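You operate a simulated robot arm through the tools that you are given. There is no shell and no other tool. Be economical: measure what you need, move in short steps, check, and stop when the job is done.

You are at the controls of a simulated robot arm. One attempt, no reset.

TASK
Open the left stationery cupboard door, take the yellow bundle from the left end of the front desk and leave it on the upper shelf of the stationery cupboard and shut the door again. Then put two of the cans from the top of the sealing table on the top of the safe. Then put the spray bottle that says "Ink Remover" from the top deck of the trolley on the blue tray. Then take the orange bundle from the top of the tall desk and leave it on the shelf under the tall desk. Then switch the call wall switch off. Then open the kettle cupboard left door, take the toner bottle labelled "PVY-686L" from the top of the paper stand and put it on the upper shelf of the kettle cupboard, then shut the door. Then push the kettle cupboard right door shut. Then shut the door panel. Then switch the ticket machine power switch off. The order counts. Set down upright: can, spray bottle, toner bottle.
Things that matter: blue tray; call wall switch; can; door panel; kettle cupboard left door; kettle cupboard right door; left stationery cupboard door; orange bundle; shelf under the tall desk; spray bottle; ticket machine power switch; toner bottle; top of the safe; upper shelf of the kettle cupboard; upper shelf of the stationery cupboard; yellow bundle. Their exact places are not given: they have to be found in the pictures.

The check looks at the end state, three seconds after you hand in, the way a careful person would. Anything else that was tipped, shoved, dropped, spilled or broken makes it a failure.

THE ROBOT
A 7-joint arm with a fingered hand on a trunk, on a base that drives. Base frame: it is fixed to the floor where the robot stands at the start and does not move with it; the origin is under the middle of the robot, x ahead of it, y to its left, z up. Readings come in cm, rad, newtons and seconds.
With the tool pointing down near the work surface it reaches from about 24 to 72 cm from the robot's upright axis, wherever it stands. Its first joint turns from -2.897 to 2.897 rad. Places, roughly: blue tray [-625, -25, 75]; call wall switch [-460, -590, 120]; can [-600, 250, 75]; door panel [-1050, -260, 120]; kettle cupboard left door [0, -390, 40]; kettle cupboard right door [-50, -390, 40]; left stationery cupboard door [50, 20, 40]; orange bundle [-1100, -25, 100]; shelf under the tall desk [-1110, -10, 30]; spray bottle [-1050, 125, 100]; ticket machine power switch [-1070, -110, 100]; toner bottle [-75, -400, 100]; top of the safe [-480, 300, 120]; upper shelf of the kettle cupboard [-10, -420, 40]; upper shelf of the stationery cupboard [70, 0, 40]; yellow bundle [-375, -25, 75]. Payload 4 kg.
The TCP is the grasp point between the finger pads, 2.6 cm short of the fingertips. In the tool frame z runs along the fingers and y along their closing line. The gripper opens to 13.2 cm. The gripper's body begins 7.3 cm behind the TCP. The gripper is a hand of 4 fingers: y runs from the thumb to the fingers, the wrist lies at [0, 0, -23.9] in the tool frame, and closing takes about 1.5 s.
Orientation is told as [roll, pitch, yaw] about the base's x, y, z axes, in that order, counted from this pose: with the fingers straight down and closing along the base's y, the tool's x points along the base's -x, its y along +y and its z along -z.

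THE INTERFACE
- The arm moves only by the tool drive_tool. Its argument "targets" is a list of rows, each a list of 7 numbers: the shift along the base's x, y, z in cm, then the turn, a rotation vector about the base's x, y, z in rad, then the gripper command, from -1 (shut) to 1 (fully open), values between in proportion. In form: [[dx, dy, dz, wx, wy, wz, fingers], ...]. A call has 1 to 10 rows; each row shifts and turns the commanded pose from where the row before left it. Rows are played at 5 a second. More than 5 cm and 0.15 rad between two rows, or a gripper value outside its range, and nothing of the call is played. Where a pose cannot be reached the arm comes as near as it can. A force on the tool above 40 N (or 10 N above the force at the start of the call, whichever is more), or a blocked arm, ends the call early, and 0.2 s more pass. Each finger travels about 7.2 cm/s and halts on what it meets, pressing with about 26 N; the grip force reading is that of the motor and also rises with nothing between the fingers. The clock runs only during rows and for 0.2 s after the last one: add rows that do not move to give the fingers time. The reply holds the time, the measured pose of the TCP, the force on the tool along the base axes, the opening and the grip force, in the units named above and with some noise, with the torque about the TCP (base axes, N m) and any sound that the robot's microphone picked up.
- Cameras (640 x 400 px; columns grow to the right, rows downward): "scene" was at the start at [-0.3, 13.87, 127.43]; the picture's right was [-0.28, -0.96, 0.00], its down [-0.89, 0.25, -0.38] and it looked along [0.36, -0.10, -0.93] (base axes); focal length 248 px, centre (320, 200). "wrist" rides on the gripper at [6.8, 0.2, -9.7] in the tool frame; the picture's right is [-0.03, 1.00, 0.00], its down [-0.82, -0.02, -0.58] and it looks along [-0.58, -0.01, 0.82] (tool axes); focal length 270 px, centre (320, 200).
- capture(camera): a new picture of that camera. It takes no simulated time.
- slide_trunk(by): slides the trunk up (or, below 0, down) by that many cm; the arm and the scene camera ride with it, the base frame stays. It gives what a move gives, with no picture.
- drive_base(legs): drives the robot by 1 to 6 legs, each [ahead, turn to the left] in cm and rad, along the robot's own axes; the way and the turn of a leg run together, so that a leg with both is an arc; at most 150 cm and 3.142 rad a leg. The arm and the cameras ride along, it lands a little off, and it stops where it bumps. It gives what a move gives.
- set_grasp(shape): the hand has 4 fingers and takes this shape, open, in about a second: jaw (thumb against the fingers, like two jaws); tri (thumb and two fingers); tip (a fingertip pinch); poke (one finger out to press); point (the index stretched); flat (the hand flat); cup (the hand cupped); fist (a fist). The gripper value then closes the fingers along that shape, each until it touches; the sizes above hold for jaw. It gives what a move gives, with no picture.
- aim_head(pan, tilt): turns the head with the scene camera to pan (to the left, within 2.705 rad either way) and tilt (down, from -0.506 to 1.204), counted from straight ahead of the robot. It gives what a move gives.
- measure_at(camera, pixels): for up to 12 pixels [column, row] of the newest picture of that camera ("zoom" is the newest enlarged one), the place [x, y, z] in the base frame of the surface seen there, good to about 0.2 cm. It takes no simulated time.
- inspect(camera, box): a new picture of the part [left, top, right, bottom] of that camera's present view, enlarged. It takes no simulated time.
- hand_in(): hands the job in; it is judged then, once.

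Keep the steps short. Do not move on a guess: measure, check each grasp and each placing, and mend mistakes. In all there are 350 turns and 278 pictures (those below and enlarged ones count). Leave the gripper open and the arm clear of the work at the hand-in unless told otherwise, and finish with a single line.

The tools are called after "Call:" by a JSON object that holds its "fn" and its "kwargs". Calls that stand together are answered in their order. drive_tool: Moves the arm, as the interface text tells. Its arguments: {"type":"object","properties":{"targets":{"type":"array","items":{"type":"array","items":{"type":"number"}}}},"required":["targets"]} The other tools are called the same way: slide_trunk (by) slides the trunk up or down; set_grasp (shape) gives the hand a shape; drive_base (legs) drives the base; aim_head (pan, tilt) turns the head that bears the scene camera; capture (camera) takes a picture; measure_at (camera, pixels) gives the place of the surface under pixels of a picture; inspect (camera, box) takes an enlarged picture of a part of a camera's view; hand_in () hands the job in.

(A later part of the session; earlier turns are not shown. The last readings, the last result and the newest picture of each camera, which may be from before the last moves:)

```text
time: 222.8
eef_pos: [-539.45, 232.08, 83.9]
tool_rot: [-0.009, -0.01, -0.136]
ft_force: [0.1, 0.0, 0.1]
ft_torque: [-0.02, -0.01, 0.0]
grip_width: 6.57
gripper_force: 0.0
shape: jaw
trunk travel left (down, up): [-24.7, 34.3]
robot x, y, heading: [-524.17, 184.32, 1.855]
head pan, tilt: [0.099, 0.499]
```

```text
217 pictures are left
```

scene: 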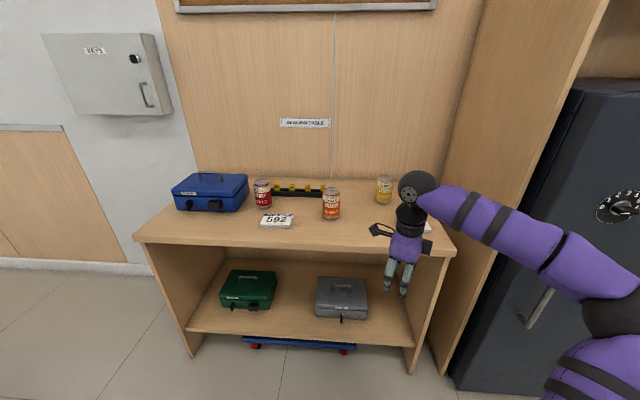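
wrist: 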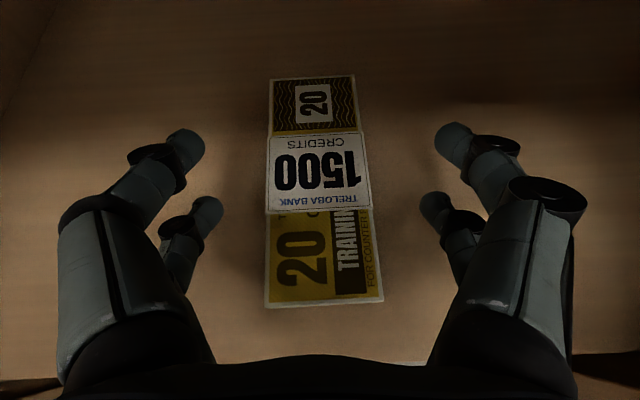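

Call:
{"fn": "measure_at", "kwargs": {"camera": "scene", "pixels": [[332, 190], [332, 215], [384, 178], [384, 203], [262, 182], [262, 206], [323, 205], [341, 205], [378, 192], [391, 192], [450, 255], [440, 330]]}}

Call:
{"fn": "inspect", "kwargs": {"camera": "scene", "box": [230, 150, 454, 290]}}

```text
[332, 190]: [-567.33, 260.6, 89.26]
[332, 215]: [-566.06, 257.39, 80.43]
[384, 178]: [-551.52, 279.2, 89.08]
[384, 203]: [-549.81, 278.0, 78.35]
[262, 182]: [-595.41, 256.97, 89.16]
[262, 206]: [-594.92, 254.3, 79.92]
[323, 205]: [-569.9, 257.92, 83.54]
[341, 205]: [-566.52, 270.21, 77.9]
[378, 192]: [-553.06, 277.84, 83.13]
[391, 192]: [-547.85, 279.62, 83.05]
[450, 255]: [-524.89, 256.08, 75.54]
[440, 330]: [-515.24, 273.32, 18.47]
```

```text
2.86 times, centred on (342, 220) of scene
```

zoom: 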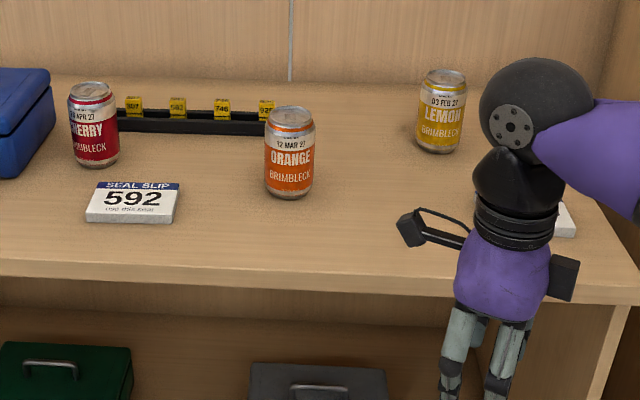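

Raising the trunk 12 cm and moving 36 cm nearer.

Call:
{"fn": "slide_trunk", "kwargs": {"by": 14}}

Call:
{"fn": "drive_base", "kwargs": {"legs": [[36, 0]]}}

Call:
{"fn": "capture", "kwargs": {"camera": "scene"}}

Call:
{"fn": "capture", "kwargs": {"camera": "wrist"}}

```text
time: 224.5
eef_pos: [-539.39, 232.08, 97.86]
tool_rot: [-0.011, -0.01, -0.136]
ft_force: [0.5, 0.3, -0.5]
ft_torque: [0.03, 0.0, -0.01]
grip_width: 6.53
gripper_force: 0.1
shape: jaw
trunk travel left (down, up): [-38.7, 20.3]
robot x, y, heading: [-524.53, 184.63, 1.854]
head pan, tilt: [0.099, 0.499]
```

```text
time: 226.8
eef_pos: [-549.46, 266.64, 97.88]
tool_rot: [-0.012, -0.011, -0.135]
ft_force: [-0.7, -0.5, 0.2]
ft_torque: [0.01, 0.0, -0.03]
grip_width: 6.55
gripper_force: 0.1
shape: jaw
trunk travel left (down, up): [-38.7, 20.3]
robot x, y, heading: [-534.72, 218.7, 1.858]
head pan, tilt: [0.099, 0.499]
```

```text
215 pictures are left
```

scene: 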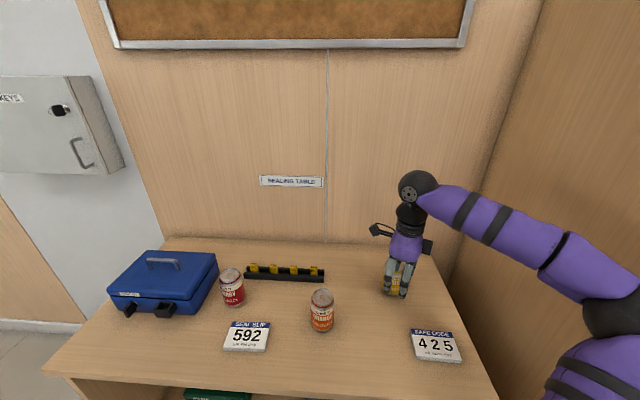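

```text
214 pictures are left
```

wrist: 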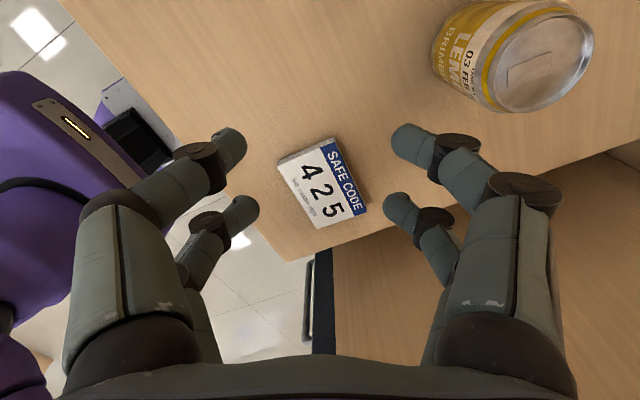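

Call:
{"fn": "measure_at", "kwargs": {"camera": "wrist", "pixels": [[495, 60], [592, 55], [540, 12], [540, 108], [540, 60], [350, 80]]}}

Call:
{"fn": "measure_at", "kwargs": {"camera": "scene", "pixels": [[321, 297], [321, 292], [321, 304], [231, 275], [300, 350]]}}

```text
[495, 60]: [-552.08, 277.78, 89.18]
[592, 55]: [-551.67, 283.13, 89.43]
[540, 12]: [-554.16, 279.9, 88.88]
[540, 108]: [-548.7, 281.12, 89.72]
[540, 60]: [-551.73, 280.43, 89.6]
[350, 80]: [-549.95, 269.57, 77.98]
```

```text
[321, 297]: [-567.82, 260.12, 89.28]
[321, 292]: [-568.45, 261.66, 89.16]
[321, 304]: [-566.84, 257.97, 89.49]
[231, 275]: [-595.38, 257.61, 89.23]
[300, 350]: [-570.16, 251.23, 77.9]
```

Call:
{"fn": "measure_at", "kwargs": {"camera": "scene", "pixels": [[360, 235], [360, 255], [420, 240], [460, 240], [480, 300], [300, 240]]}}

```text
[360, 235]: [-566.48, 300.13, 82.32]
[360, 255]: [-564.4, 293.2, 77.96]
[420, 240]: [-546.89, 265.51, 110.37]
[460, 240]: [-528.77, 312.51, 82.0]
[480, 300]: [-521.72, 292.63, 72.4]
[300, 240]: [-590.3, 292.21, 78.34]
```

Call:
{"fn": "drive_tool", "kwargs": {"targets": [[-0.5, 3.5, 0, 0.006, 0.005, 0, 0.7], [-0.5, 3.5, 0, 0.006, 0.005, 0, 0.7], [-0.6, 3.5, 0, 0, 0, 0, 0.7], [-0.5, 3.3, 0, 0, 0, 0, 0.7], [0, 0, 0, 0, 0, 0, 0.7]]}}

Call:
{"fn": "capture", "kwargs": {"camera": "wrist"}}

```text
time: 228.0
eef_pos: [-551.67, 280.5, 97.89]
tool_rot: [-0.003, -0.001, -0.135]
ft_force: [-0.5, -0.3, -0.2]
ft_torque: [0.01, -0.02, -0.01]
grip_width: 11.22
gripper_force: 0.1
shape: jaw
trunk travel left (down, up): [-38.7, 20.3]
robot x, y, heading: [-534.81, 218.88, 1.852]
head pan, tilt: [0.099, 0.499]
```

```text
213 pictures are left
```

wrist: 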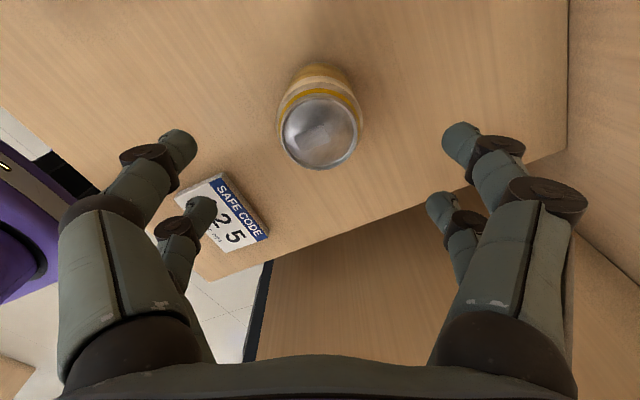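

Call:
{"fn": "drive_tool", "kwargs": {"targets": [[0, 0, -3, 0, 0, 0, 0.7], [0, 0, -3, 0, 0, 0, 0.7], [0, 0, -3, 0, 0, 0, 0.7], [0, 0, -2.5, 0, 0, 0, 0.7], [0, 0, -1.7, 0, 0, 0, 0.7], [0, 0, 0, 0, 0, 0, 0.7]]}}

Call:
{"fn": "drive_tool", "kwargs": {"targets": [[0, 0, 0, 0, 0, 0, -1], [0, 0, 0, 0, 0, 0, -1], [0, 0, 0, 0, 0, 0, -1], [0, 0, 0, 0, 0, 0, -1], [0, 0, 0, 0, 0, 0, -1], [0, 0, 1, 0, 0, 0, -1], [0, 0, 2, 0, 0, 0, -1]]}}

Call:
{"fn": "capture", "kwargs": {"camera": "wrist"}}

```text
time: 229.4
eef_pos: [-551.83, 280.44, 84.7]
tool_rot: [-0.001, 0.002, -0.137]
ft_force: [-0.3, 0.9, 0.2]
ft_torque: [0.02, -0.01, 0.02]
grip_width: 11.22
gripper_force: 0.1
shape: jaw
trunk travel left (down, up): [-38.7, 20.3]
robot x, y, heading: [-534.73, 218.78, 1.855]
head pan, tilt: [0.099, 0.499]
```

```text
time: 231.0
eef_pos: [-551.79, 280.57, 87.57]
tool_rot: [-0.002, -0.001, -0.137]
ft_force: [0.6, 0.1, -3.7]
ft_torque: [-0.01, -0.02, -0.01]
grip_width: 4.49
gripper_force: 26.0
shape: jaw
trunk travel left (down, up): [-38.7, 20.3]
robot x, y, heading: [-534.66, 219.08, 1.857]
head pan, tilt: [0.099, 0.499]
```

```text
212 pictures are left
```

wrist: 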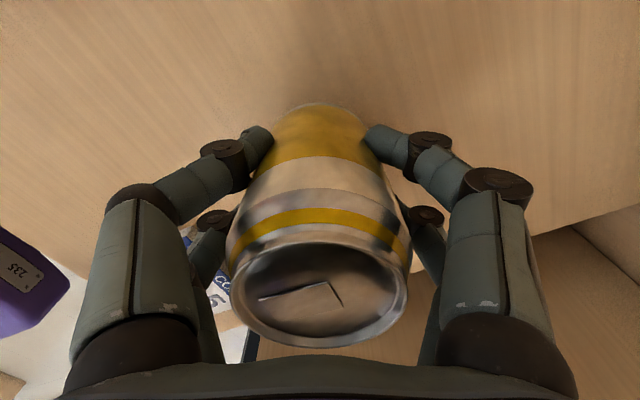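

Lemon can held. I back off, raise the trunk fully and test how high the arm can go.

Call:
{"fn": "drive_tool", "kwargs": {"targets": [[0, 0, 4, 0, 0, 0, -1], [0, 0, 4, 0, 0, 0, -1], [0, 0, 2, 0, 0, 0, -1]]}}

Call:
{"fn": "drive_base", "kwargs": {"legs": [[-45, 0]]}}

Call:
{"fn": "slide_trunk", "kwargs": {"by": 20.3}}

Call:
{"fn": "drive_tool", "kwargs": {"targets": [[0.6, -2, 4, 0, 0, 0, -1], [0.6, -2, 4, 0, 0, 0, -1], [0.6, -2, 4, 0, 0, 0, -1], [0.6, -2, 4, 0, 0, 0, -1], [0.6, -2, 4, 0, 0, 0, -1], [0, 0, 3, 0, 0, 0, -1], [0, 0, 0, 0, 0, 0, -1]]}}

Call:
{"fn": "aim_head", "kwargs": {"pan": -0.7, "tilt": 0.4}}

Call:
{"fn": "capture", "kwargs": {"camera": "scene"}}

```text
time: 231.8
eef_pos: [-551.67, 280.29, 97.66]
tool_rot: [-0.002, 0.002, -0.137]
ft_force: [0.0, 0.4, -3.9]
ft_torque: [0.02, -0.03, 0.01]
grip_width: 4.51
gripper_force: 25.8
shape: jaw
trunk travel left (down, up): [-38.7, 20.3]
robot x, y, heading: [-535.05, 219.11, 1.852]
head pan, tilt: [0.099, 0.499]
```

```text
time: 234.5
eef_pos: [-538.86, 237.07, 97.71]
tool_rot: [-0.001, 0.001, -0.137]
ft_force: [1.2, 0.6, -3.8]
ft_torque: [-0.02, 0.01, 0.0]
grip_width: 4.47
gripper_force: 25.7
shape: jaw
trunk travel left (down, up): [-38.7, 20.3]
robot x, y, heading: [-521.96, 175.49, 1.862]
head pan, tilt: [0.099, 0.499]
```

```text
time: 236.7
eef_pos: [-538.85, 237.13, 118.0]
tool_rot: [0.001, 0.002, -0.137]
ft_force: [-0.1, -0.6, -3.8]
ft_torque: [-0.06, 0.0, 0.01]
grip_width: 4.51
gripper_force: 26.1
shape: jaw
trunk travel left (down, up): [-59.0, 0.0]
robot x, y, heading: [-522.25, 175.7, 1.855]
head pan, tilt: [0.099, 0.499]
```

```text
time: 238.3
eef_pos: [-536.98, 226.71, 139.95]
tool_rot: [0.008, -0.003, -0.134]
ft_force: [-2.8, -1.8, -3.4]
ft_torque: [0.06, -0.11, 0.03]
grip_width: 4.41
gripper_force: 26.6
shape: jaw
out of reach, approached as far as the arm can: row 6
trunk travel left (down, up): [-59.0, 0.0]
robot x, y, heading: [-522.07, 175.72, 1.855]
head pan, tilt: [0.099, 0.499]
```

```text
time: 239.4
eef_pos: [-536.46, 227.0, 139.61]
tool_rot: [0.005, 0.0, -0.135]
ft_force: [-0.5, -0.2, -3.3]
ft_torque: [-0.03, 0.02, 0.01]
grip_width: 4.45
gripper_force: 26.0
shape: jaw
trunk travel left (down, up): [-59.0, 0.0]
robot x, y, heading: [-521.88, 175.82, 1.857]
head pan, tilt: [-0.7, 0.4]
```

```text
211 pictures are left
```

scene: 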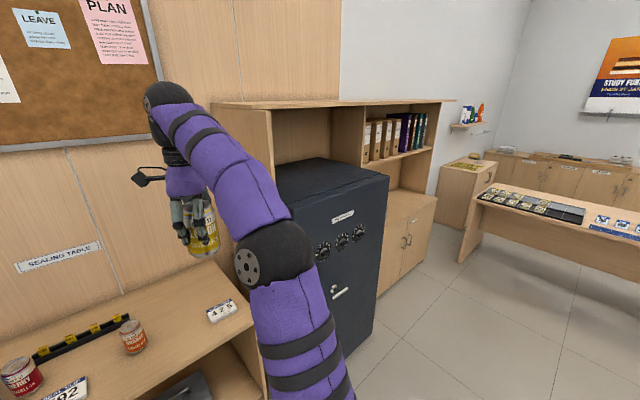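

Call:
{"fn": "measure_at", "kwargs": {"camera": "scene", "pixels": [[275, 168], [388, 177], [318, 160], [340, 168], [320, 185], [240, 103], [355, 104], [280, 160], [330, 135], [360, 130], [368, 150]]}}

Call:
{"fn": "inspect", "kwargs": {"camera": "scene", "box": [200, 80, 456, 240]}}

```text
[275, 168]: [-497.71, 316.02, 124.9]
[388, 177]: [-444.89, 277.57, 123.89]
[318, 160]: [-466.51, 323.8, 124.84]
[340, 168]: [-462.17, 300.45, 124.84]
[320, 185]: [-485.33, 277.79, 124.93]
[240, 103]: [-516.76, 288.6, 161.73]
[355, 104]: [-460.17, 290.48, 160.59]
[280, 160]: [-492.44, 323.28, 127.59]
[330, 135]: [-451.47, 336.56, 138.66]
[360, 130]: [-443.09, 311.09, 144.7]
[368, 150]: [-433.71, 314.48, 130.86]
```

```text
2.50 times, centred on (328, 160) of scene
```

zoom: 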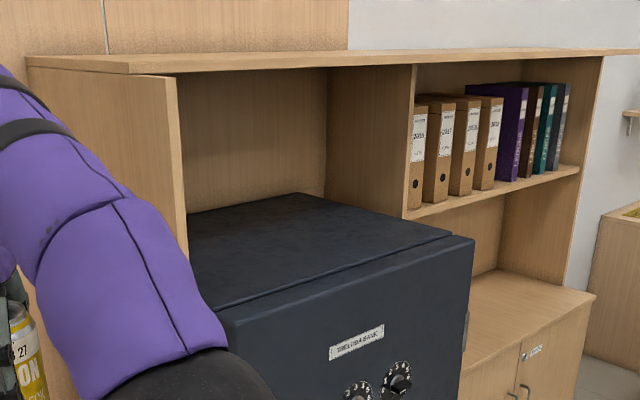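

Call:
{"fn": "drive_base", "kwargs": {"legs": [[0, -1.57], [74, 0], [0, 1.57], [24, 0]]}}

Call:
{"fn": "aim_head", "kwargs": {"pan": 0.3, "tilt": 0.4}}

Call:
{"fn": "capture", "kwargs": {"camera": "scene"}}

Call:
{"fn": "capture", "kwargs": {"camera": "wrist"}}

```text
time: 253.3
eef_pos: [-472.72, 271.76, 139.51]
tool_rot: [0.004, -0.001, -0.124]
ft_force: [-0.3, -0.1, -3.7]
ft_torque: [-0.01, 0.0, 0.01]
grip_width: 4.4
gripper_force: 26.5
shape: jaw
trunk travel left (down, up): [-59.0, 0.0]
robot x, y, heading: [-457.5, 220.73, 1.866]
head pan, tilt: [-0.7, 0.4]
```

```text
time: 254.6
eef_pos: [-472.76, 271.85, 139.75]
tool_rot: [0.003, -0.001, -0.126]
ft_force: [-0.3, -0.3, -4.0]
ft_torque: [0.01, -0.02, -0.03]
grip_width: 4.39
gripper_force: 26.0
shape: jaw
trunk travel left (down, up): [-59.0, 0.0]
robot x, y, heading: [-457.43, 220.38, 1.863]
head pan, tilt: [0.3, 0.4]
```

```text
209 pictures are left
```

scene: 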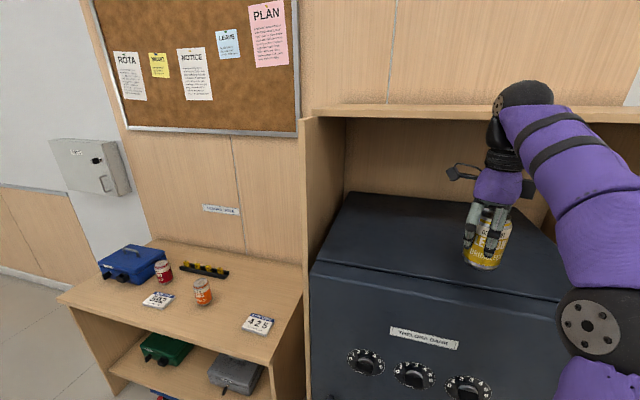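

```text
208 pictures are left
```

wrist: 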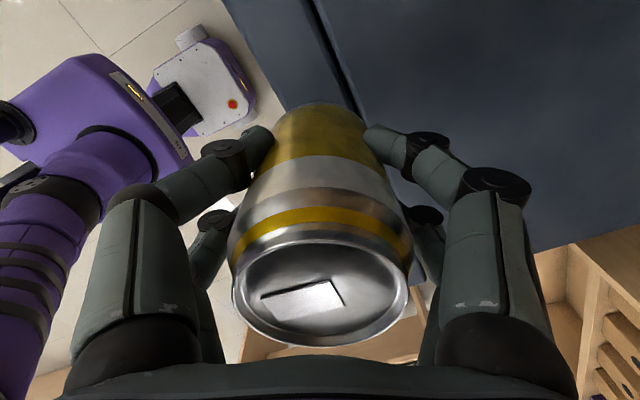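

Call:
{"fn": "measure_at", "kwargs": {"camera": "scene", "pixels": [[400, 275], [400, 288], [400, 265], [440, 275], [440, 290], [360, 262], [360, 275], [400, 240], [540, 260], [540, 290]]}}

Call:
{"fn": "inspect", "kwargs": {"camera": "scene", "box": [310, 180, 566, 340]}}

```text
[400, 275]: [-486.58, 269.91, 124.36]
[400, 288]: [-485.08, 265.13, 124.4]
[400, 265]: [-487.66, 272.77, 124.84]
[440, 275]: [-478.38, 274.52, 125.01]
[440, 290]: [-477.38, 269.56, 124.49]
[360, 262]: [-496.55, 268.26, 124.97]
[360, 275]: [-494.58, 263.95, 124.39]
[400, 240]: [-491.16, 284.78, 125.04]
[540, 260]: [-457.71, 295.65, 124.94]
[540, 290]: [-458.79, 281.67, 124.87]
```

```text
2.50 times, centred on (438, 260) of scene
```

zoom: 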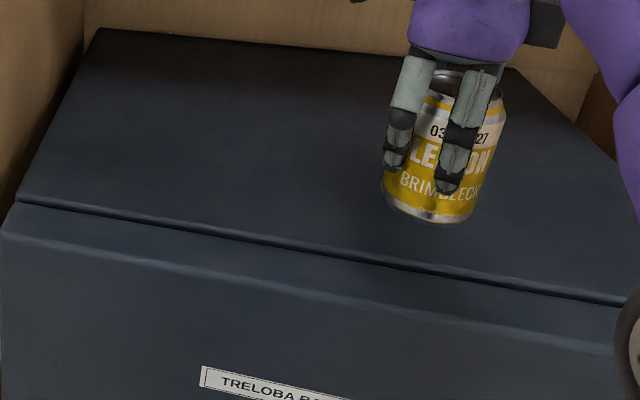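

Call:
{"fn": "measure_at", "kwargs": {"camera": "scene", "pixels": [[400, 106], [400, 114], [400, 118], [330, 112], [330, 117], [465, 112], [620, 117], [310, 130], [305, 200]]}}

Call:
{"fn": "inspect", "kwargs": {"camera": "scene", "box": [420, 50, 640, 188]}}

```text
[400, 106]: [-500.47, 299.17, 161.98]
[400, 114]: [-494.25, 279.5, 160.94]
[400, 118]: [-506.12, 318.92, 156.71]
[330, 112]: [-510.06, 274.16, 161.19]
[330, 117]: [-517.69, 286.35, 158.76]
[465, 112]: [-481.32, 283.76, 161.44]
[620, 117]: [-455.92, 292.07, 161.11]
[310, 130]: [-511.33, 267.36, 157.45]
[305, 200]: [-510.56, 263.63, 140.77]
```

```text
2.90 times, centred on (530, 119) of scene
```

zoom: 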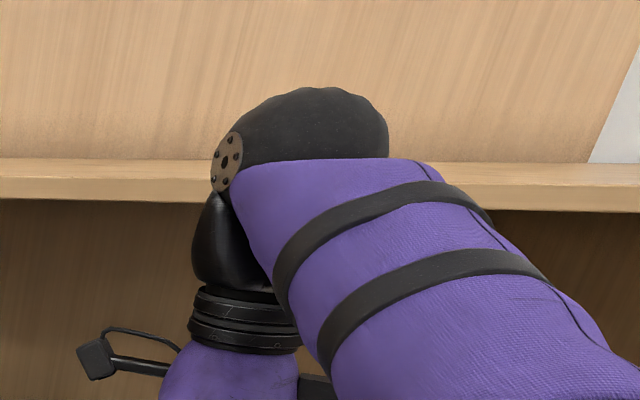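

Cabinet board above starts at depth 408, so I tilt the hand slightly (0.12 rad), move over the safe body behind the door seam, and check.

Call:
{"fn": "drive_tool", "kwargs": {"targets": [[0, 0, -2, 0.058, 0.017, 0, -1], [0, 0, -2.2, 0.058, 0.017, 0, -1], [2.65, 3.45, 0, 0, 0, 0, -1], [2.65, 3.45, 0, 0, 0, 0, -1], [2.6, 3.45, 0, 0, 0, 0, -1], [0, 0, 0, 0, 0, 0, -1]]}}

Call:
{"fn": "capture", "kwargs": {"camera": "scene"}}

```text
time: 256.0
eef_pos: [-464.74, 282.03, 135.45]
tool_rot: [0.115, 0.048, -0.123]
ft_force: [-0.8, 0.8, -3.6]
ft_torque: [-0.01, 0.02, -0.01]
grip_width: 4.36
gripper_force: 25.5
shape: jaw
trunk travel left (down, up): [-59.0, 0.0]
robot x, y, heading: [-457.66, 220.83, 1.867]
head pan, tilt: [0.3, 0.4]
```

```text
205 pictures are left
```

scene: 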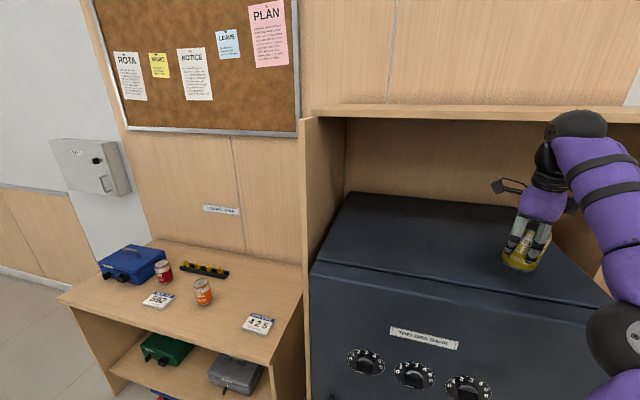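

Call:
{"fn": "drive_tool", "kwargs": {"targets": [[0, 0, -2, 0, 0, 0, -1], [0, 0, -1, 0, 0, 0, -1], [0, 0, 0, 0, 0, 0, -1]]}}

Call:
{"fn": "inspect", "kwargs": {"camera": "scene", "box": [440, 80, 640, 300]}}

```text
time: 256.8
eef_pos: [-464.81, 282.09, 132.43]
tool_rot: [0.115, 0.047, -0.125]
ft_force: [0.0, -0.5, -3.9]
ft_torque: [0.03, 0.03, -0.02]
grip_width: 4.36
gripper_force: 26.0
shape: jaw
trunk travel left (down, up): [-59.0, 0.0]
robot x, y, heading: [-457.76, 220.6, 1.865]
head pan, tilt: [0.3, 0.4]
```

```text
1.82 times, centred on (540, 190) of scene
```

zoom: 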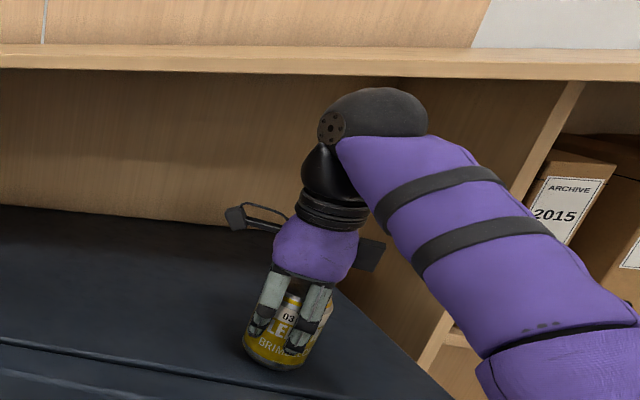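

Call:
{"fn": "drive_tool", "kwargs": {"targets": [[0, 0, -0.5, 0, 0, 0, -1], [0, 0, 0, 0, 0, 0, -1]]}}

Call:
{"fn": "drive_tool", "kwargs": {"targets": [[0, 0, -0.4, 0, 0, 0, -1], [0, 0, 0, 0, 0, 0, -1]]}}

```text
time: 257.4
eef_pos: [-464.85, 282.01, 132.03]
tool_rot: [0.118, 0.048, -0.124]
ft_force: [-0.2, 0.8, 1.0]
ft_torque: [-0.02, 0.03, -0.01]
grip_width: 4.38
gripper_force: 26.0
shape: jaw
trunk travel left (down, up): [-59.0, 0.0]
robot x, y, heading: [-457.93, 220.31, 1.868]
head pan, tilt: [0.3, 0.4]
```

```text
time: 258.0
eef_pos: [-464.9, 282.05, 131.76]
tool_rot: [0.119, 0.05, -0.123]
ft_force: [-4.1, 7.7, 24.4]
ft_torque: [-0.01, 0.02, -0.01]
grip_width: 4.46
gripper_force: 25.9
shape: jaw
trunk travel left (down, up): [-59.0, 0.0]
robot x, y, heading: [-457.66, 220.4, 1.867]
head pan, tilt: [0.3, 0.4]
```

Call:
{"fn": "drive_tool", "kwargs": {"targets": [[0, 0, 0.4, 0, 0, 0, -1], [0, 0, 0, 0, 0, 0, -0.4], [0, 0, 0, 0, 0, 0, -0.2], [0, 0, 0, 0, 0, 0, 0], [0, 0, 0, 0, 0, 0, 0.3], [0, 0, 0, 0, 0, 0, 0.6], [0, 0, 0, 0, 0, 0, 0.6], [0, 0, 0, 0, 0, 0, 0.6]]}}

Call:
{"fn": "inspect", "kwargs": {"camera": "scene", "box": [440, 80, 640, 300]}}

Call:
{"fn": "capture", "kwargs": {"camera": "wrist"}}

```text
time: 259.8
eef_pos: [-464.78, 282.24, 132.05]
tool_rot: [0.116, 0.047, -0.124]
ft_force: [0.0, 0.4, -0.6]
ft_torque: [0.02, -0.03, 0.04]
grip_width: 10.55
gripper_force: 0.1
shape: jaw
trunk travel left (down, up): [-59.0, 0.0]
robot x, y, heading: [-457.62, 220.04, 1.863]
head pan, tilt: [0.3, 0.4]
```

```text
1.82 times, centred on (540, 190) of scene
```

zoom: 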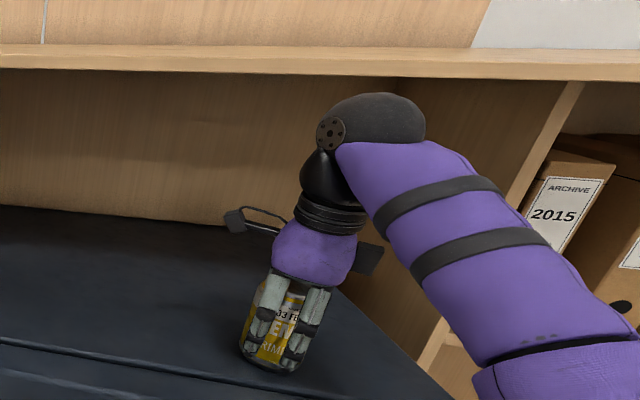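

```text
202 pictures are left
```

wrist: 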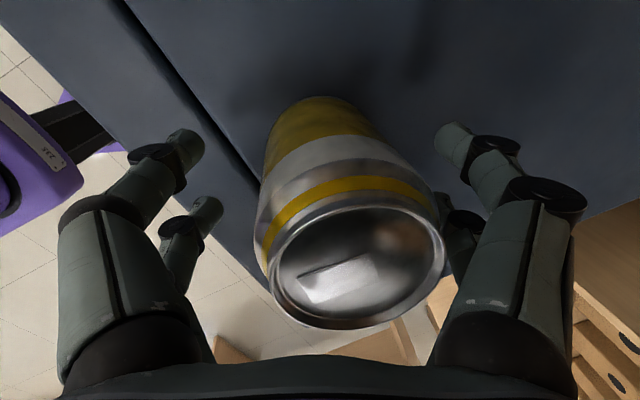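

Call:
{"fn": "drive_tool", "kwargs": {"targets": [[-0.28, 0.95, 0, 0, 0, 0, 0.8], [0, 0, 0, 0, 0, 0, 0.8], [0.05, -0.1, 3, 0, 0, 0, 0.8], [0.05, -0.1, 3, 0, 0, 0, 0.8], [0.05, -0.1, 2.5, 0, 0, 0, 0.8]]}}

Call:
{"fn": "drive_tool", "kwargs": {"targets": [[0.5, -1.6, 0, 0, 0, 0, 0.7], [1, -3.5, 0, 0, 0, 0, 0.7], [1, -3.5, 0, -0.115, -0.034, 0, 0.7], [1, -3.5, 0, 0, 0, 0, 0.7]]}}

Call:
{"fn": "capture", "kwargs": {"camera": "scene"}}

```text
time: 261.0
eef_pos: [-465.05, 283.0, 135.17]
tool_rot: [0.117, 0.048, -0.123]
ft_force: [0.6, 0.0, 0.5]
ft_torque: [0.0, 0.05, -0.05]
grip_width: 11.85
gripper_force: 0.1
shape: jaw
out of reach, approached as far as the arm can: row 4, 5
trunk travel left (down, up): [-59.0, 0.0]
robot x, y, heading: [-457.88, 220.75, 1.865]
head pan, tilt: [0.3, 0.4]
```

```text
time: 262.0
eef_pos: [-461.43, 270.67, 134.97]
tool_rot: [0.004, -0.001, -0.126]
ft_force: [0.6, 0.4, -0.4]
ft_torque: [0.0, -0.01, 0.02]
grip_width: 11.23
gripper_force: 0.2
shape: jaw
trunk travel left (down, up): [-59.0, 0.0]
robot x, y, heading: [-457.46, 220.37, 1.867]
head pan, tilt: [0.3, 0.4]
```

```text
201 pictures are left
```

scene: 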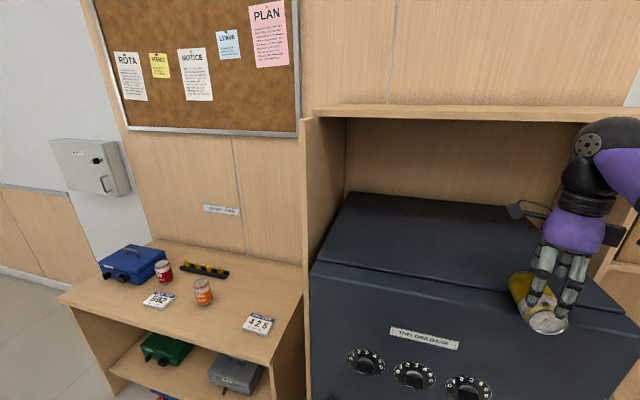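

The lift stopped short and the can got dragged over. I look closely before doing anything.

Call:
{"fn": "inspect", "kwargs": {"camera": "scene", "box": [470, 200, 640, 350]}}

Call:
{"fn": "capture", "kwargs": {"camera": "wrist"}}

```text
2.67 times, centred on (555, 275) of scene
```

zoom: 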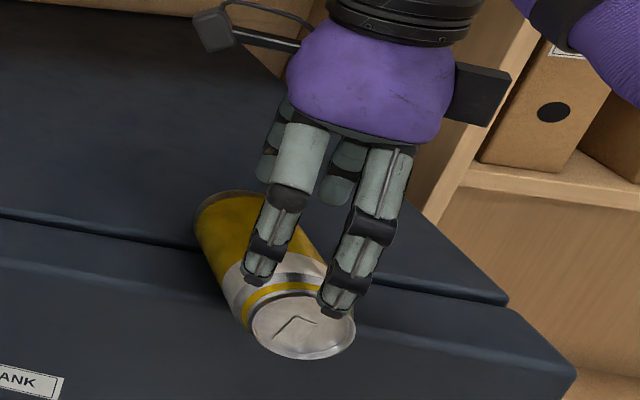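

```text
199 pictures are left
```

wrist: 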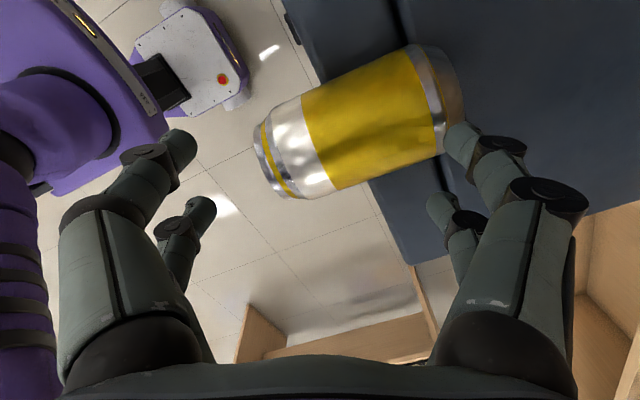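

Call:
{"fn": "measure_at", "kwargs": {"camera": "wrist", "pixels": [[270, 165], [300, 140], [320, 190], [370, 110], [430, 70], [440, 100], [370, 90], [380, 165], [410, 230]]}}

Call:
{"fn": "measure_at", "kwargs": {"camera": "zoom", "pixels": [[300, 330], [260, 320], [340, 330], [235, 250], [215, 215], [300, 350], [400, 330]]}}

```text
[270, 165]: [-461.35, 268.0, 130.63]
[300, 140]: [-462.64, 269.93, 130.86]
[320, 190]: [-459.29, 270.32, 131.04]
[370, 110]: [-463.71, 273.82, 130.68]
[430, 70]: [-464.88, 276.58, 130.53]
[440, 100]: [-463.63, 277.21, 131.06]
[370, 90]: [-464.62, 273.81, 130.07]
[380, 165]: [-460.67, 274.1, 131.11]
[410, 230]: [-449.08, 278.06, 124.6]
```

```text
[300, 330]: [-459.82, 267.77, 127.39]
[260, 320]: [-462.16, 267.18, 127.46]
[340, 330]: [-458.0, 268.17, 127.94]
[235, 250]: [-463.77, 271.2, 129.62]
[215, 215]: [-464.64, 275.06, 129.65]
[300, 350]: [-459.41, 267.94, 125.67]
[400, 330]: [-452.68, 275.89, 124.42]
```

The can lies flat on the safe, with its lid end overhanging the front edge. I can grip it from the lid end with a horizontal hand and turn it upright. First lift clear.

Call:
{"fn": "drive_tool", "kwargs": {"targets": [[0, 0, 1.5, 0, 0, 0, 0.8], [0, 0, 2, 0, 0, 0, 0.8]]}}

```text
time: 262.6
eef_pos: [-461.55, 270.77, 138.73]
tool_rot: [0.007, -0.001, -0.126]
ft_force: [0.2, 0.3, 0.0]
ft_torque: [-0.02, 0.01, -0.02]
grip_width: 11.88
gripper_force: 0.2
shape: jaw
trunk travel left (down, up): [-59.0, 0.0]
robot x, y, heading: [-457.58, 220.58, 1.866]
head pan, tilt: [0.3, 0.4]
```

Call:
{"fn": "drive_base", "kwargs": {"legs": [[-25, 0]]}}

Call:
{"fn": "drive_tool", "kwargs": {"targets": [[0, 0, 0, 0, 0, -0.145, 0.9], [0, 0, 0, 0, 0, -0.145, 0.9], [0, 0, 0, 0, 0, -0.145, 0.9], [0, 0, 0, 0, 0, -0.145, 0.9], [0, 0, 0, 0, 0, -0.145, 0.9], [0, 0, 0, 0, 0, -0.145, 0.9], [0, 0, 0, 0, 0, -0.145, 0.9], [0, 0, 0, 0, 0, -0.145, 0.9]]}}

Call:
{"fn": "capture", "kwargs": {"camera": "scene"}}

```text
time: 264.4
eef_pos: [-454.34, 246.72, 138.51]
tool_rot: [0.005, -0.002, -0.124]
ft_force: [0.1, -0.1, 0.5]
ft_torque: [0.05, -0.05, 0.01]
grip_width: 11.89
gripper_force: 0.1
shape: jaw
trunk travel left (down, up): [-59.0, 0.0]
robot x, y, heading: [-450.31, 196.67, 1.87]
head pan, tilt: [0.3, 0.4]
```

```text
time: 266.2
eef_pos: [-454.32, 246.86, 138.4]
tool_rot: [0.006, -0.002, -1.286]
ft_force: [0.1, 0.3, 0.6]
ft_torque: [-0.01, -0.02, 0.03]
grip_width: 12.53
gripper_force: 0.1
shape: jaw
trunk travel left (down, up): [-59.0, 0.0]
robot x, y, heading: [-450.34, 196.53, 1.87]
head pan, tilt: [0.3, 0.4]
```

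```text
198 pictures are left
```

scene: 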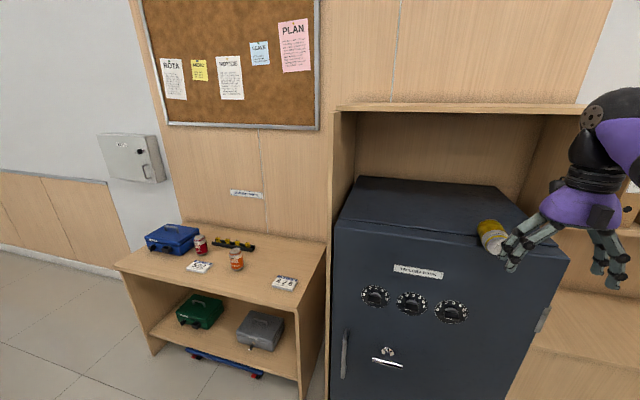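

Call:
{"fn": "inspect", "kwargs": {"camera": "scene", "box": [440, 190, 560, 280]}}

Call:
{"fn": "measure_at", "kwargs": {"camera": "zoom", "pixels": [[270, 260], [230, 200], [250, 170], [220, 240], [310, 250], [265, 300], [270, 220]]}}

```text
4.44 times, centred on (500, 235) of scene
```

zoom: 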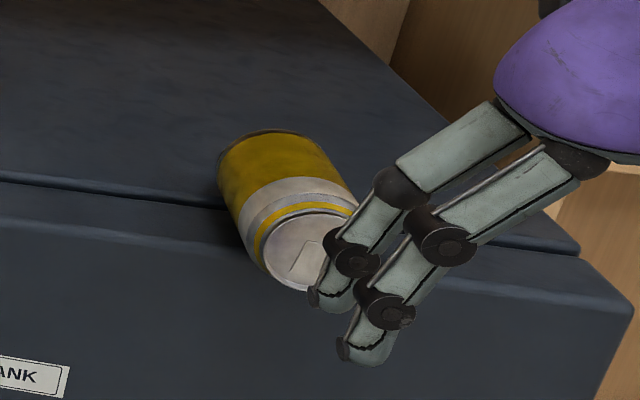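

```text
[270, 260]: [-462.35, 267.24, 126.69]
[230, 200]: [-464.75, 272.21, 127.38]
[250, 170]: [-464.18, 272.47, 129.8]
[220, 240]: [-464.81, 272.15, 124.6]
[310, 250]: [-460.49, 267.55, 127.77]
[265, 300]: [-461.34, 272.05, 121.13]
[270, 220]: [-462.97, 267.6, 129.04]
```

Call:
{"fn": "drive_tool", "kwargs": {"targets": [[-0.47, 1.44, -1.05, 0.133, 0.039, 0, 0.9], [-0.47, 1.44, -1.05, 0.133, 0.039, 0, 0.9], [-0.47, 1.44, -1.05, 0.133, 0.039, 0, 0.9], [-0.47, 1.44, -1.05, 0.133, 0.039, 0, 0.9], [-0.47, 1.44, -1.05, 0.133, 0.039, 0, 0.9], [-0.47, 1.44, -1.05, 0.133, 0.039, 0, 0.9], [-0.47, 1.44, -1.05, 0.133, 0.039, 0, 0.9], [-0.47, 1.44, -1.05, 0.133, 0.039, 0, 0.9], [-0.47, 1.44, -1.05, 0.133, 0.039, 0, 0.9], [0, 0, 0, 0, 0, 0, 0.9]]}}

Call:
{"fn": "capture", "kwargs": {"camera": "wrist"}}

```text
time: 268.4
eef_pos: [-458.54, 259.7, 129.05]
tool_rot: [0.009, 1.247, -1.283]
ft_force: [0.7, 0.0, -0.2]
ft_torque: [0.01, -0.01, -0.02]
grip_width: 12.54
gripper_force: 0.0
shape: jaw
trunk travel left (down, up): [-59.0, 0.0]
robot x, y, heading: [-450.14, 196.68, 1.865]
head pan, tilt: [0.3, 0.4]
```

```text
196 pictures are left
```

wrist: 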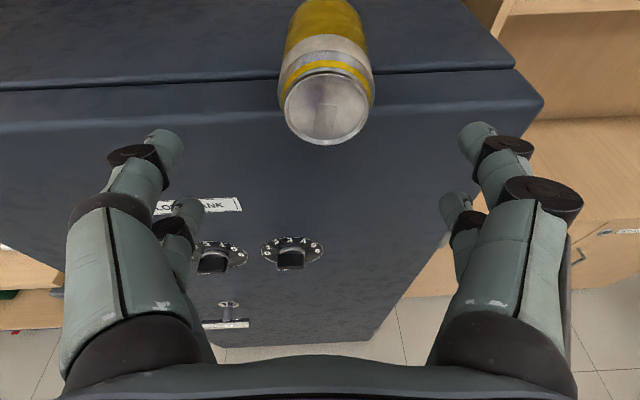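

Call:
{"fn": "drive_tool", "kwargs": {"targets": [[-0.88, 2.97, 0, 0, 0, 0, 0.9], [-0.88, 2.97, 0, 0, 0, 0, 0.9], [-0.88, 2.97, 0, 0, 0, 0, 0.9], [-0.85, 2.9, -0.2, 0, 0, 0, 0.9], [0, 0, 0, 0, 0, 0, 0.9]]}}

Call:
{"fn": "capture", "kwargs": {"camera": "wrist"}}

```text
time: 269.6
eef_pos: [-461.97, 271.63, 128.91]
tool_rot: [0.01, 1.247, -1.279]
ft_force: [-0.2, -0.5, 0.3]
ft_torque: [-0.03, 0.03, 0.04]
grip_width: 12.53
gripper_force: 0.0
shape: jaw
trunk travel left (down, up): [-59.0, 0.0]
robot x, y, heading: [-450.23, 196.26, 1.869]
head pan, tilt: [0.3, 0.4]
```

```text
195 pictures are left
```

wrist: 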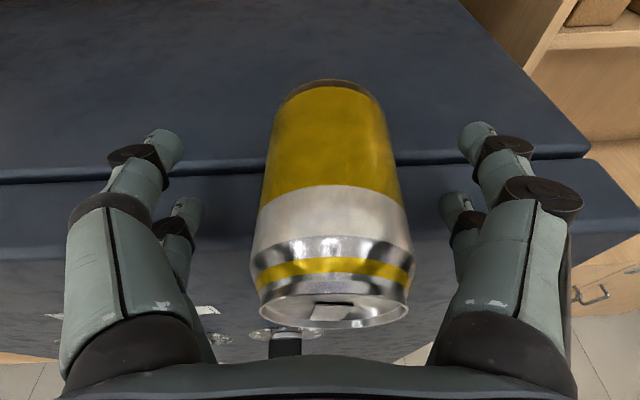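

Call:
{"fn": "drive_tool", "kwargs": {"targets": [[0, 0, 0, 0, 0, 0, 0.3], [0, 0, 0, 0, 0, 0, 0], [0, 0, 0, 0, 0, 0, -1], [0, 0, 0, 0, 0, 0, -1], [0, 0, 0, 0, 0, 0, -1], [0, 0, 0, 0, 0, 0, -1], [0, 0, 0, 0, 0, 0, -1]]}}

Call:
{"fn": "capture", "kwargs": {"camera": "wrist"}}

```text
time: 271.2
eef_pos: [-462.09, 271.58, 128.9]
tool_rot: [0.011, 1.246, -1.281]
ft_force: [0.8, -0.3, 0.8]
ft_torque: [0.07, 0.05, 0.02]
grip_width: 4.37
gripper_force: 26.0
shape: jaw
trunk travel left (down, up): [-59.0, 0.0]
robot x, y, heading: [-450.63, 196.72, 1.867]
head pan, tilt: [0.3, 0.4]
```

```text
194 pictures are left
```

wrist: 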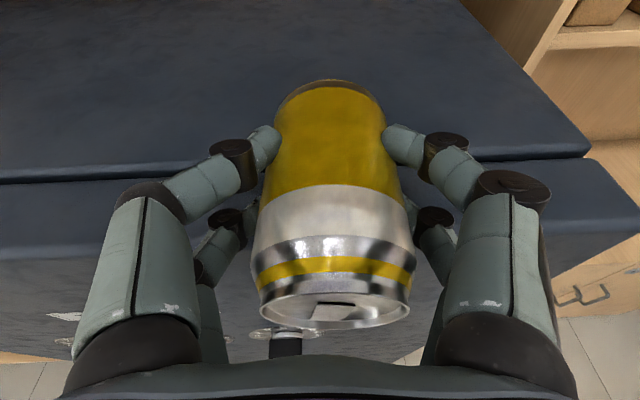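

Gripped. I lift and pull it back over free space, then turn it upright.

Call:
{"fn": "drive_tool", "kwargs": {"targets": [[0, 0, 2, 0, 0, 0, -1], [0, 0, 3, 0, 0, 0, -1], [0.6, -2, 2, 0, 0, 0, -1], [1.1, -3.8, 0, 0, 0, 0, -1], [1.1, -3.8, 0, 0, 0, 0, -1], [1.1, -3.8, 0, 0, 0, 0, -1], [1.1, -3.8, 0, 0, 0, 0, -1], [1.1, -3.8, 0, 0, 0, 0, -1], [1.1, -3.8, 0, 0, 0, 0, -1]]}}

Call:
{"fn": "drive_tool", "kwargs": {"targets": [[0, 0, 0, -0.137, -0.04, 0, -1], [0, 0, 0, -0.137, -0.04, 0, -1], [0, 0, 0, -0.137, -0.04, 0, -1], [0, 0, 0, -0.137, -0.04, 0, -1], [0, 0, 0, -0.137, -0.04, 0, -1], [0, 0, 0, -0.137, -0.04, 0, -1], [0, 0, 0, -0.137, -0.04, 0, -1], [0, 0, 0, -0.137, -0.04, 0, -1], [0, 0, 0, -0.137, -0.04, 0, -1], [0, 0, 0, -0.137, -0.04, 0, -1]]}}

Call:
{"fn": "capture", "kwargs": {"camera": "scene"}}

Call:
{"fn": "capture", "kwargs": {"camera": "wrist"}}

```text
time: 273.2
eef_pos: [-454.76, 246.5, 135.93]
tool_rot: [0.012, 1.247, -1.279]
ft_force: [-0.7, -0.6, -4.0]
ft_torque: [-0.03, 0.03, 0.01]
grip_width: 4.29
gripper_force: 25.5
shape: jaw
trunk travel left (down, up): [-59.0, 0.0]
robot x, y, heading: [-450.54, 196.65, 1.871]
head pan, tilt: [0.3, 0.4]
```

```text
time: 275.4
eef_pos: [-454.24, 247.04, 135.84]
tool_rot: [-0.003, -0.134, -1.283]
ft_force: [3.9, 2.2, -4.8]
ft_torque: [-0.1, 0.29, -0.06]
grip_width: 4.23
gripper_force: 25.9
shape: jaw
trunk travel left (down, up): [-59.0, 0.0]
robot x, y, heading: [-450.2, 196.72, 1.867]
head pan, tilt: [0.3, 0.4]
```

```text
193 pictures are left
```

scene: 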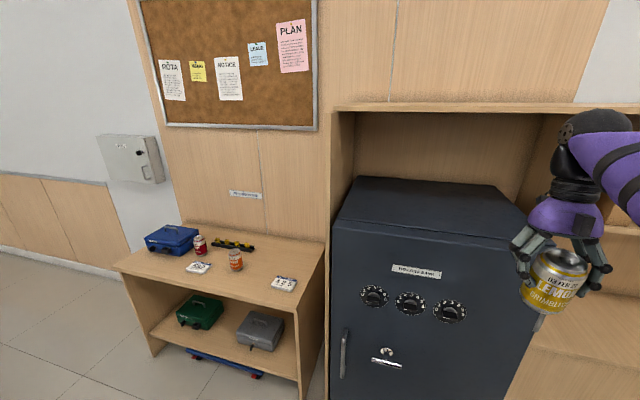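

```text
192 pictures are left
```

wrist: 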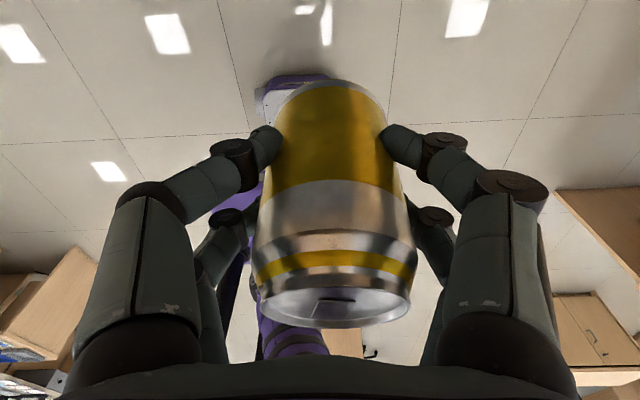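

Call:
{"fn": "drive_tool", "kwargs": {"targets": [[0, 0, 0, -0.09, -0.027, 0, -1], [0, 0, 0, -0.09, -0.027, 0, -1], [0, 0, 0, 0, 0, 0, -1]]}}

Call:
{"fn": "inspect", "kwargs": {"camera": "scene", "box": [460, 80, 640, 360]}}

```text
time: 276.2
eef_pos: [-453.5, 245.23, 133.44]
tool_rot: [0.039, -0.269, -1.277]
ft_force: [0.7, -0.4, -4.1]
ft_torque: [0.04, 0.05, -0.02]
grip_width: 4.27
gripper_force: 26.3
shape: jaw
out of reach, approached as far as the arm can: row 1, 2
trunk travel left (down, up): [-59.0, 0.0]
robot x, y, heading: [-450.05, 196.32, 1.871]
head pan, tilt: [0.3, 0.4]
```

```text
1.43 times, centred on (550, 220) of scene
```

zoom: 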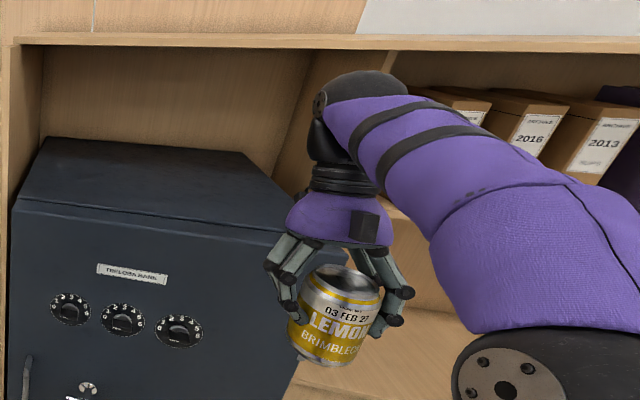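

The arm limit makes setting it down here tight under the board, so I take it back to the sealing table to regrip it with a forward-tilted hand.

Call:
{"fn": "drive_base", "kwargs": {"legs": [[0, 1.57], [72, 0], [0, -1.58]]}}

Call:
{"fn": "aim_head", "kwargs": {"pan": 0.2, "tilt": 0.6}}

Call:
{"fn": "capture", "kwargs": {"camera": "scene"}}

```text
time: 288.6
eef_pos: [-522.17, 224.87, 133.47]
tool_rot: [0.04, -0.27, -1.293]
ft_force: [0.0, -0.5, -3.1]
ft_torque: [0.06, 0.06, 0.01]
grip_width: 4.23
gripper_force: 26.5
shape: jaw
trunk travel left (down, up): [-59.0, 0.0]
robot x, y, heading: [-519.66, 176.22, 1.849]
head pan, tilt: [0.3, 0.4]
```

```text
time: 289.3
eef_pos: [-522.22, 224.77, 133.42]
tool_rot: [0.04, -0.27, -1.296]
ft_force: [-0.4, 0.8, -3.9]
ft_torque: [0.05, 0.02, -0.01]
grip_width: 4.23
gripper_force: 26.2
shape: jaw
trunk travel left (down, up): [-59.0, 0.0]
robot x, y, heading: [-519.73, 176.12, 1.845]
head pan, tilt: [0.201, 0.6]
```

```text
190 pictures are left
```

scene: 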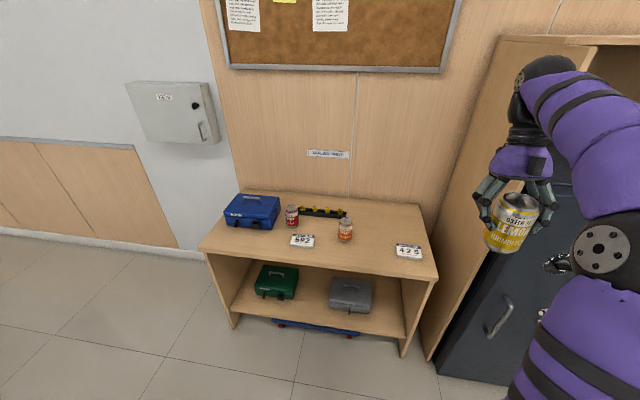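

Call:
{"fn": "measure_at", "kwargs": {"camera": "scene", "pixels": [[408, 246], [397, 253], [422, 253], [437, 276], [422, 207], [380, 255], [300, 258], [345, 225], [345, 240]]}}

```text
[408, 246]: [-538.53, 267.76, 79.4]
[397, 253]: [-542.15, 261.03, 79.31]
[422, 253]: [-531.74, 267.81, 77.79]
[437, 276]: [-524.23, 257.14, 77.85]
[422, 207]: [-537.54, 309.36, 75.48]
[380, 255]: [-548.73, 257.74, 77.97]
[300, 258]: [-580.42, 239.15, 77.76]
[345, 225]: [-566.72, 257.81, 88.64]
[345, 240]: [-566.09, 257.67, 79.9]
```

Call:
{"fn": "drive_base", "kwargs": {"legs": [[0, 0.35], [51, 0], [0, -0.34]]}}

Call:
{"fn": "slide_trunk", "kwargs": {"by": -40}}

Call:
{"fn": "capture", "kwargs": {"camera": "scene"}}

```text
time: 294.7
eef_pos: [-552.56, 266.41, 133.42]
tool_rot: [0.041, -0.269, -1.288]
ft_force: [-0.2, 0.1, -2.5]
ft_torque: [0.0, 0.05, -0.02]
grip_width: 4.23
gripper_force: 25.8
shape: jaw
trunk travel left (down, up): [-59.0, 0.0]
robot x, y, heading: [-549.58, 217.84, 1.849]
head pan, tilt: [0.201, 0.6]
```

```text
time: 298.5
eef_pos: [-552.5, 266.31, 93.5]
tool_rot: [0.04, -0.269, -1.288]
ft_force: [-1.0, 0.3, -3.8]
ft_torque: [0.04, 0.06, 0.01]
grip_width: 4.24
gripper_force: 26.0
shape: jaw
trunk travel left (down, up): [-19.0, 40.0]
robot x, y, heading: [-549.7, 217.47, 1.853]
head pan, tilt: [0.201, 0.6]
```

```text
189 pictures are left
```

scene: 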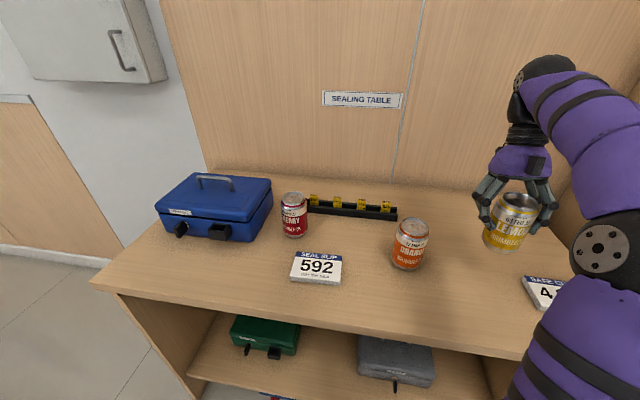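

Good. Lowering by the trunk in small steps until contact.

Call:
{"fn": "slide_trunk", "kwargs": {"by": -7.3}}

Call:
{"fn": "inspect", "kwargs": {"camera": "scene", "box": [440, 140, 600, 240]}}

```text
time: 299.6
eef_pos: [-552.44, 266.44, 86.25]
tool_rot: [0.04, -0.268, -1.287]
ft_force: [-0.5, -0.5, -3.6]
ft_torque: [0.03, 0.03, 0.0]
grip_width: 4.22
gripper_force: 25.8
shape: jaw
trunk travel left (down, up): [-11.7, 47.3]
robot x, y, heading: [-549.76, 217.61, 1.856]
head pan, tilt: [0.201, 0.6]
```

```text
4.00 times, centred on (520, 190) of scene
```

zoom: 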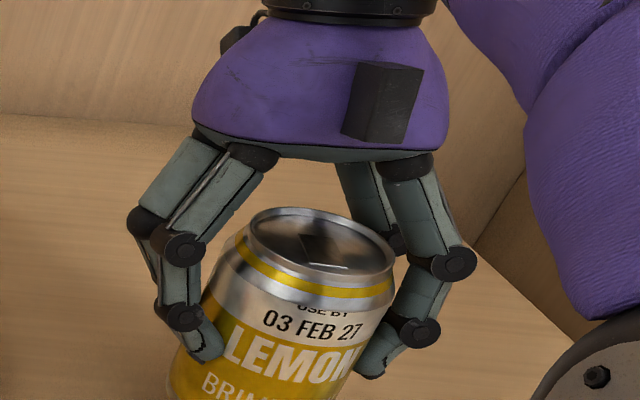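

Call:
{"fn": "slide_trunk", "kwargs": {"by": -0.8}}

Call:
{"fn": "slide_trunk", "kwargs": {"by": -0.5}}

```text
time: 300.2
eef_pos: [-552.61, 266.28, 85.4]
tool_rot: [0.04, -0.268, -1.288]
ft_force: [-0.2, -0.3, -3.6]
ft_torque: [-0.02, 0.03, 0.01]
grip_width: 4.22
gripper_force: 25.6
shape: jaw
trunk travel left (down, up): [-10.9, 48.1]
robot x, y, heading: [-549.33, 217.89, 1.857]
head pan, tilt: [0.201, 0.6]
```

```text
time: 300.7
eef_pos: [-552.52, 266.29, 85.07]
tool_rot: [0.039, -0.264, -1.288]
ft_force: [1.2, 6.8, 17.9]
ft_torque: [-0.02, 0.07, 0.01]
grip_width: 4.28
gripper_force: 25.9
shape: jaw
trunk travel left (down, up): [-10.4, 48.6]
robot x, y, heading: [-549.66, 217.84, 1.856]
head pan, tilt: [0.201, 0.6]
```

Call:
{"fn": "drive_tool", "kwargs": {"targets": [[0, 0, 0.3, 0, 0, 0, -0.5], [0, 0, 0, 0, 0, 0, -0.2], [0, 0, 0, 0, 0, 0, 0], [0, 0, 0, 0, 0, 0, 0.4], [0, 0, 0, 0, 0, 0, 0.8], [0, 0, 0, 0, 0, 0, 0.9], [0, 0, 0, 0, 0, 0, 0.9]]}}

Call:
{"fn": "capture", "kwargs": {"camera": "wrist"}}

Call:
{"fn": "inspect", "kwargs": {"camera": "scene", "box": [400, 100, 640, 300]}}

```text
time: 302.3
eef_pos: [-552.48, 266.28, 84.97]
tool_rot: [0.042, -0.266, -1.288]
ft_force: [-0.7, 0.4, 0.9]
ft_torque: [-0.02, 0.0, 0.01]
grip_width: 12.53
gripper_force: 0.1
shape: jaw
trunk travel left (down, up): [-10.4, 48.6]
robot x, y, heading: [-549.59, 217.73, 1.855]
head pan, tilt: [0.201, 0.6]
```

```text
187 pictures are left
```

wrist: 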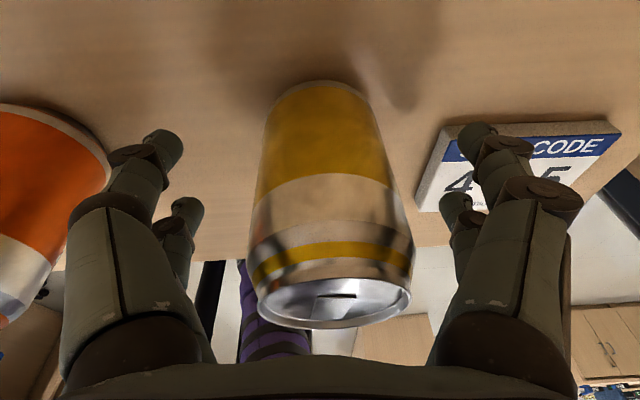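

```text
2.00 times, centred on (520, 200) of scene
```

zoom: 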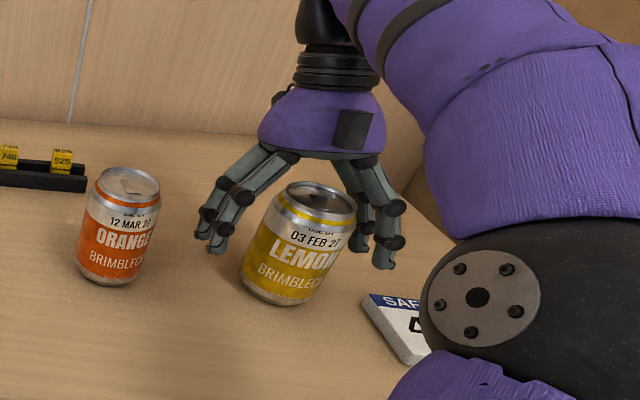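

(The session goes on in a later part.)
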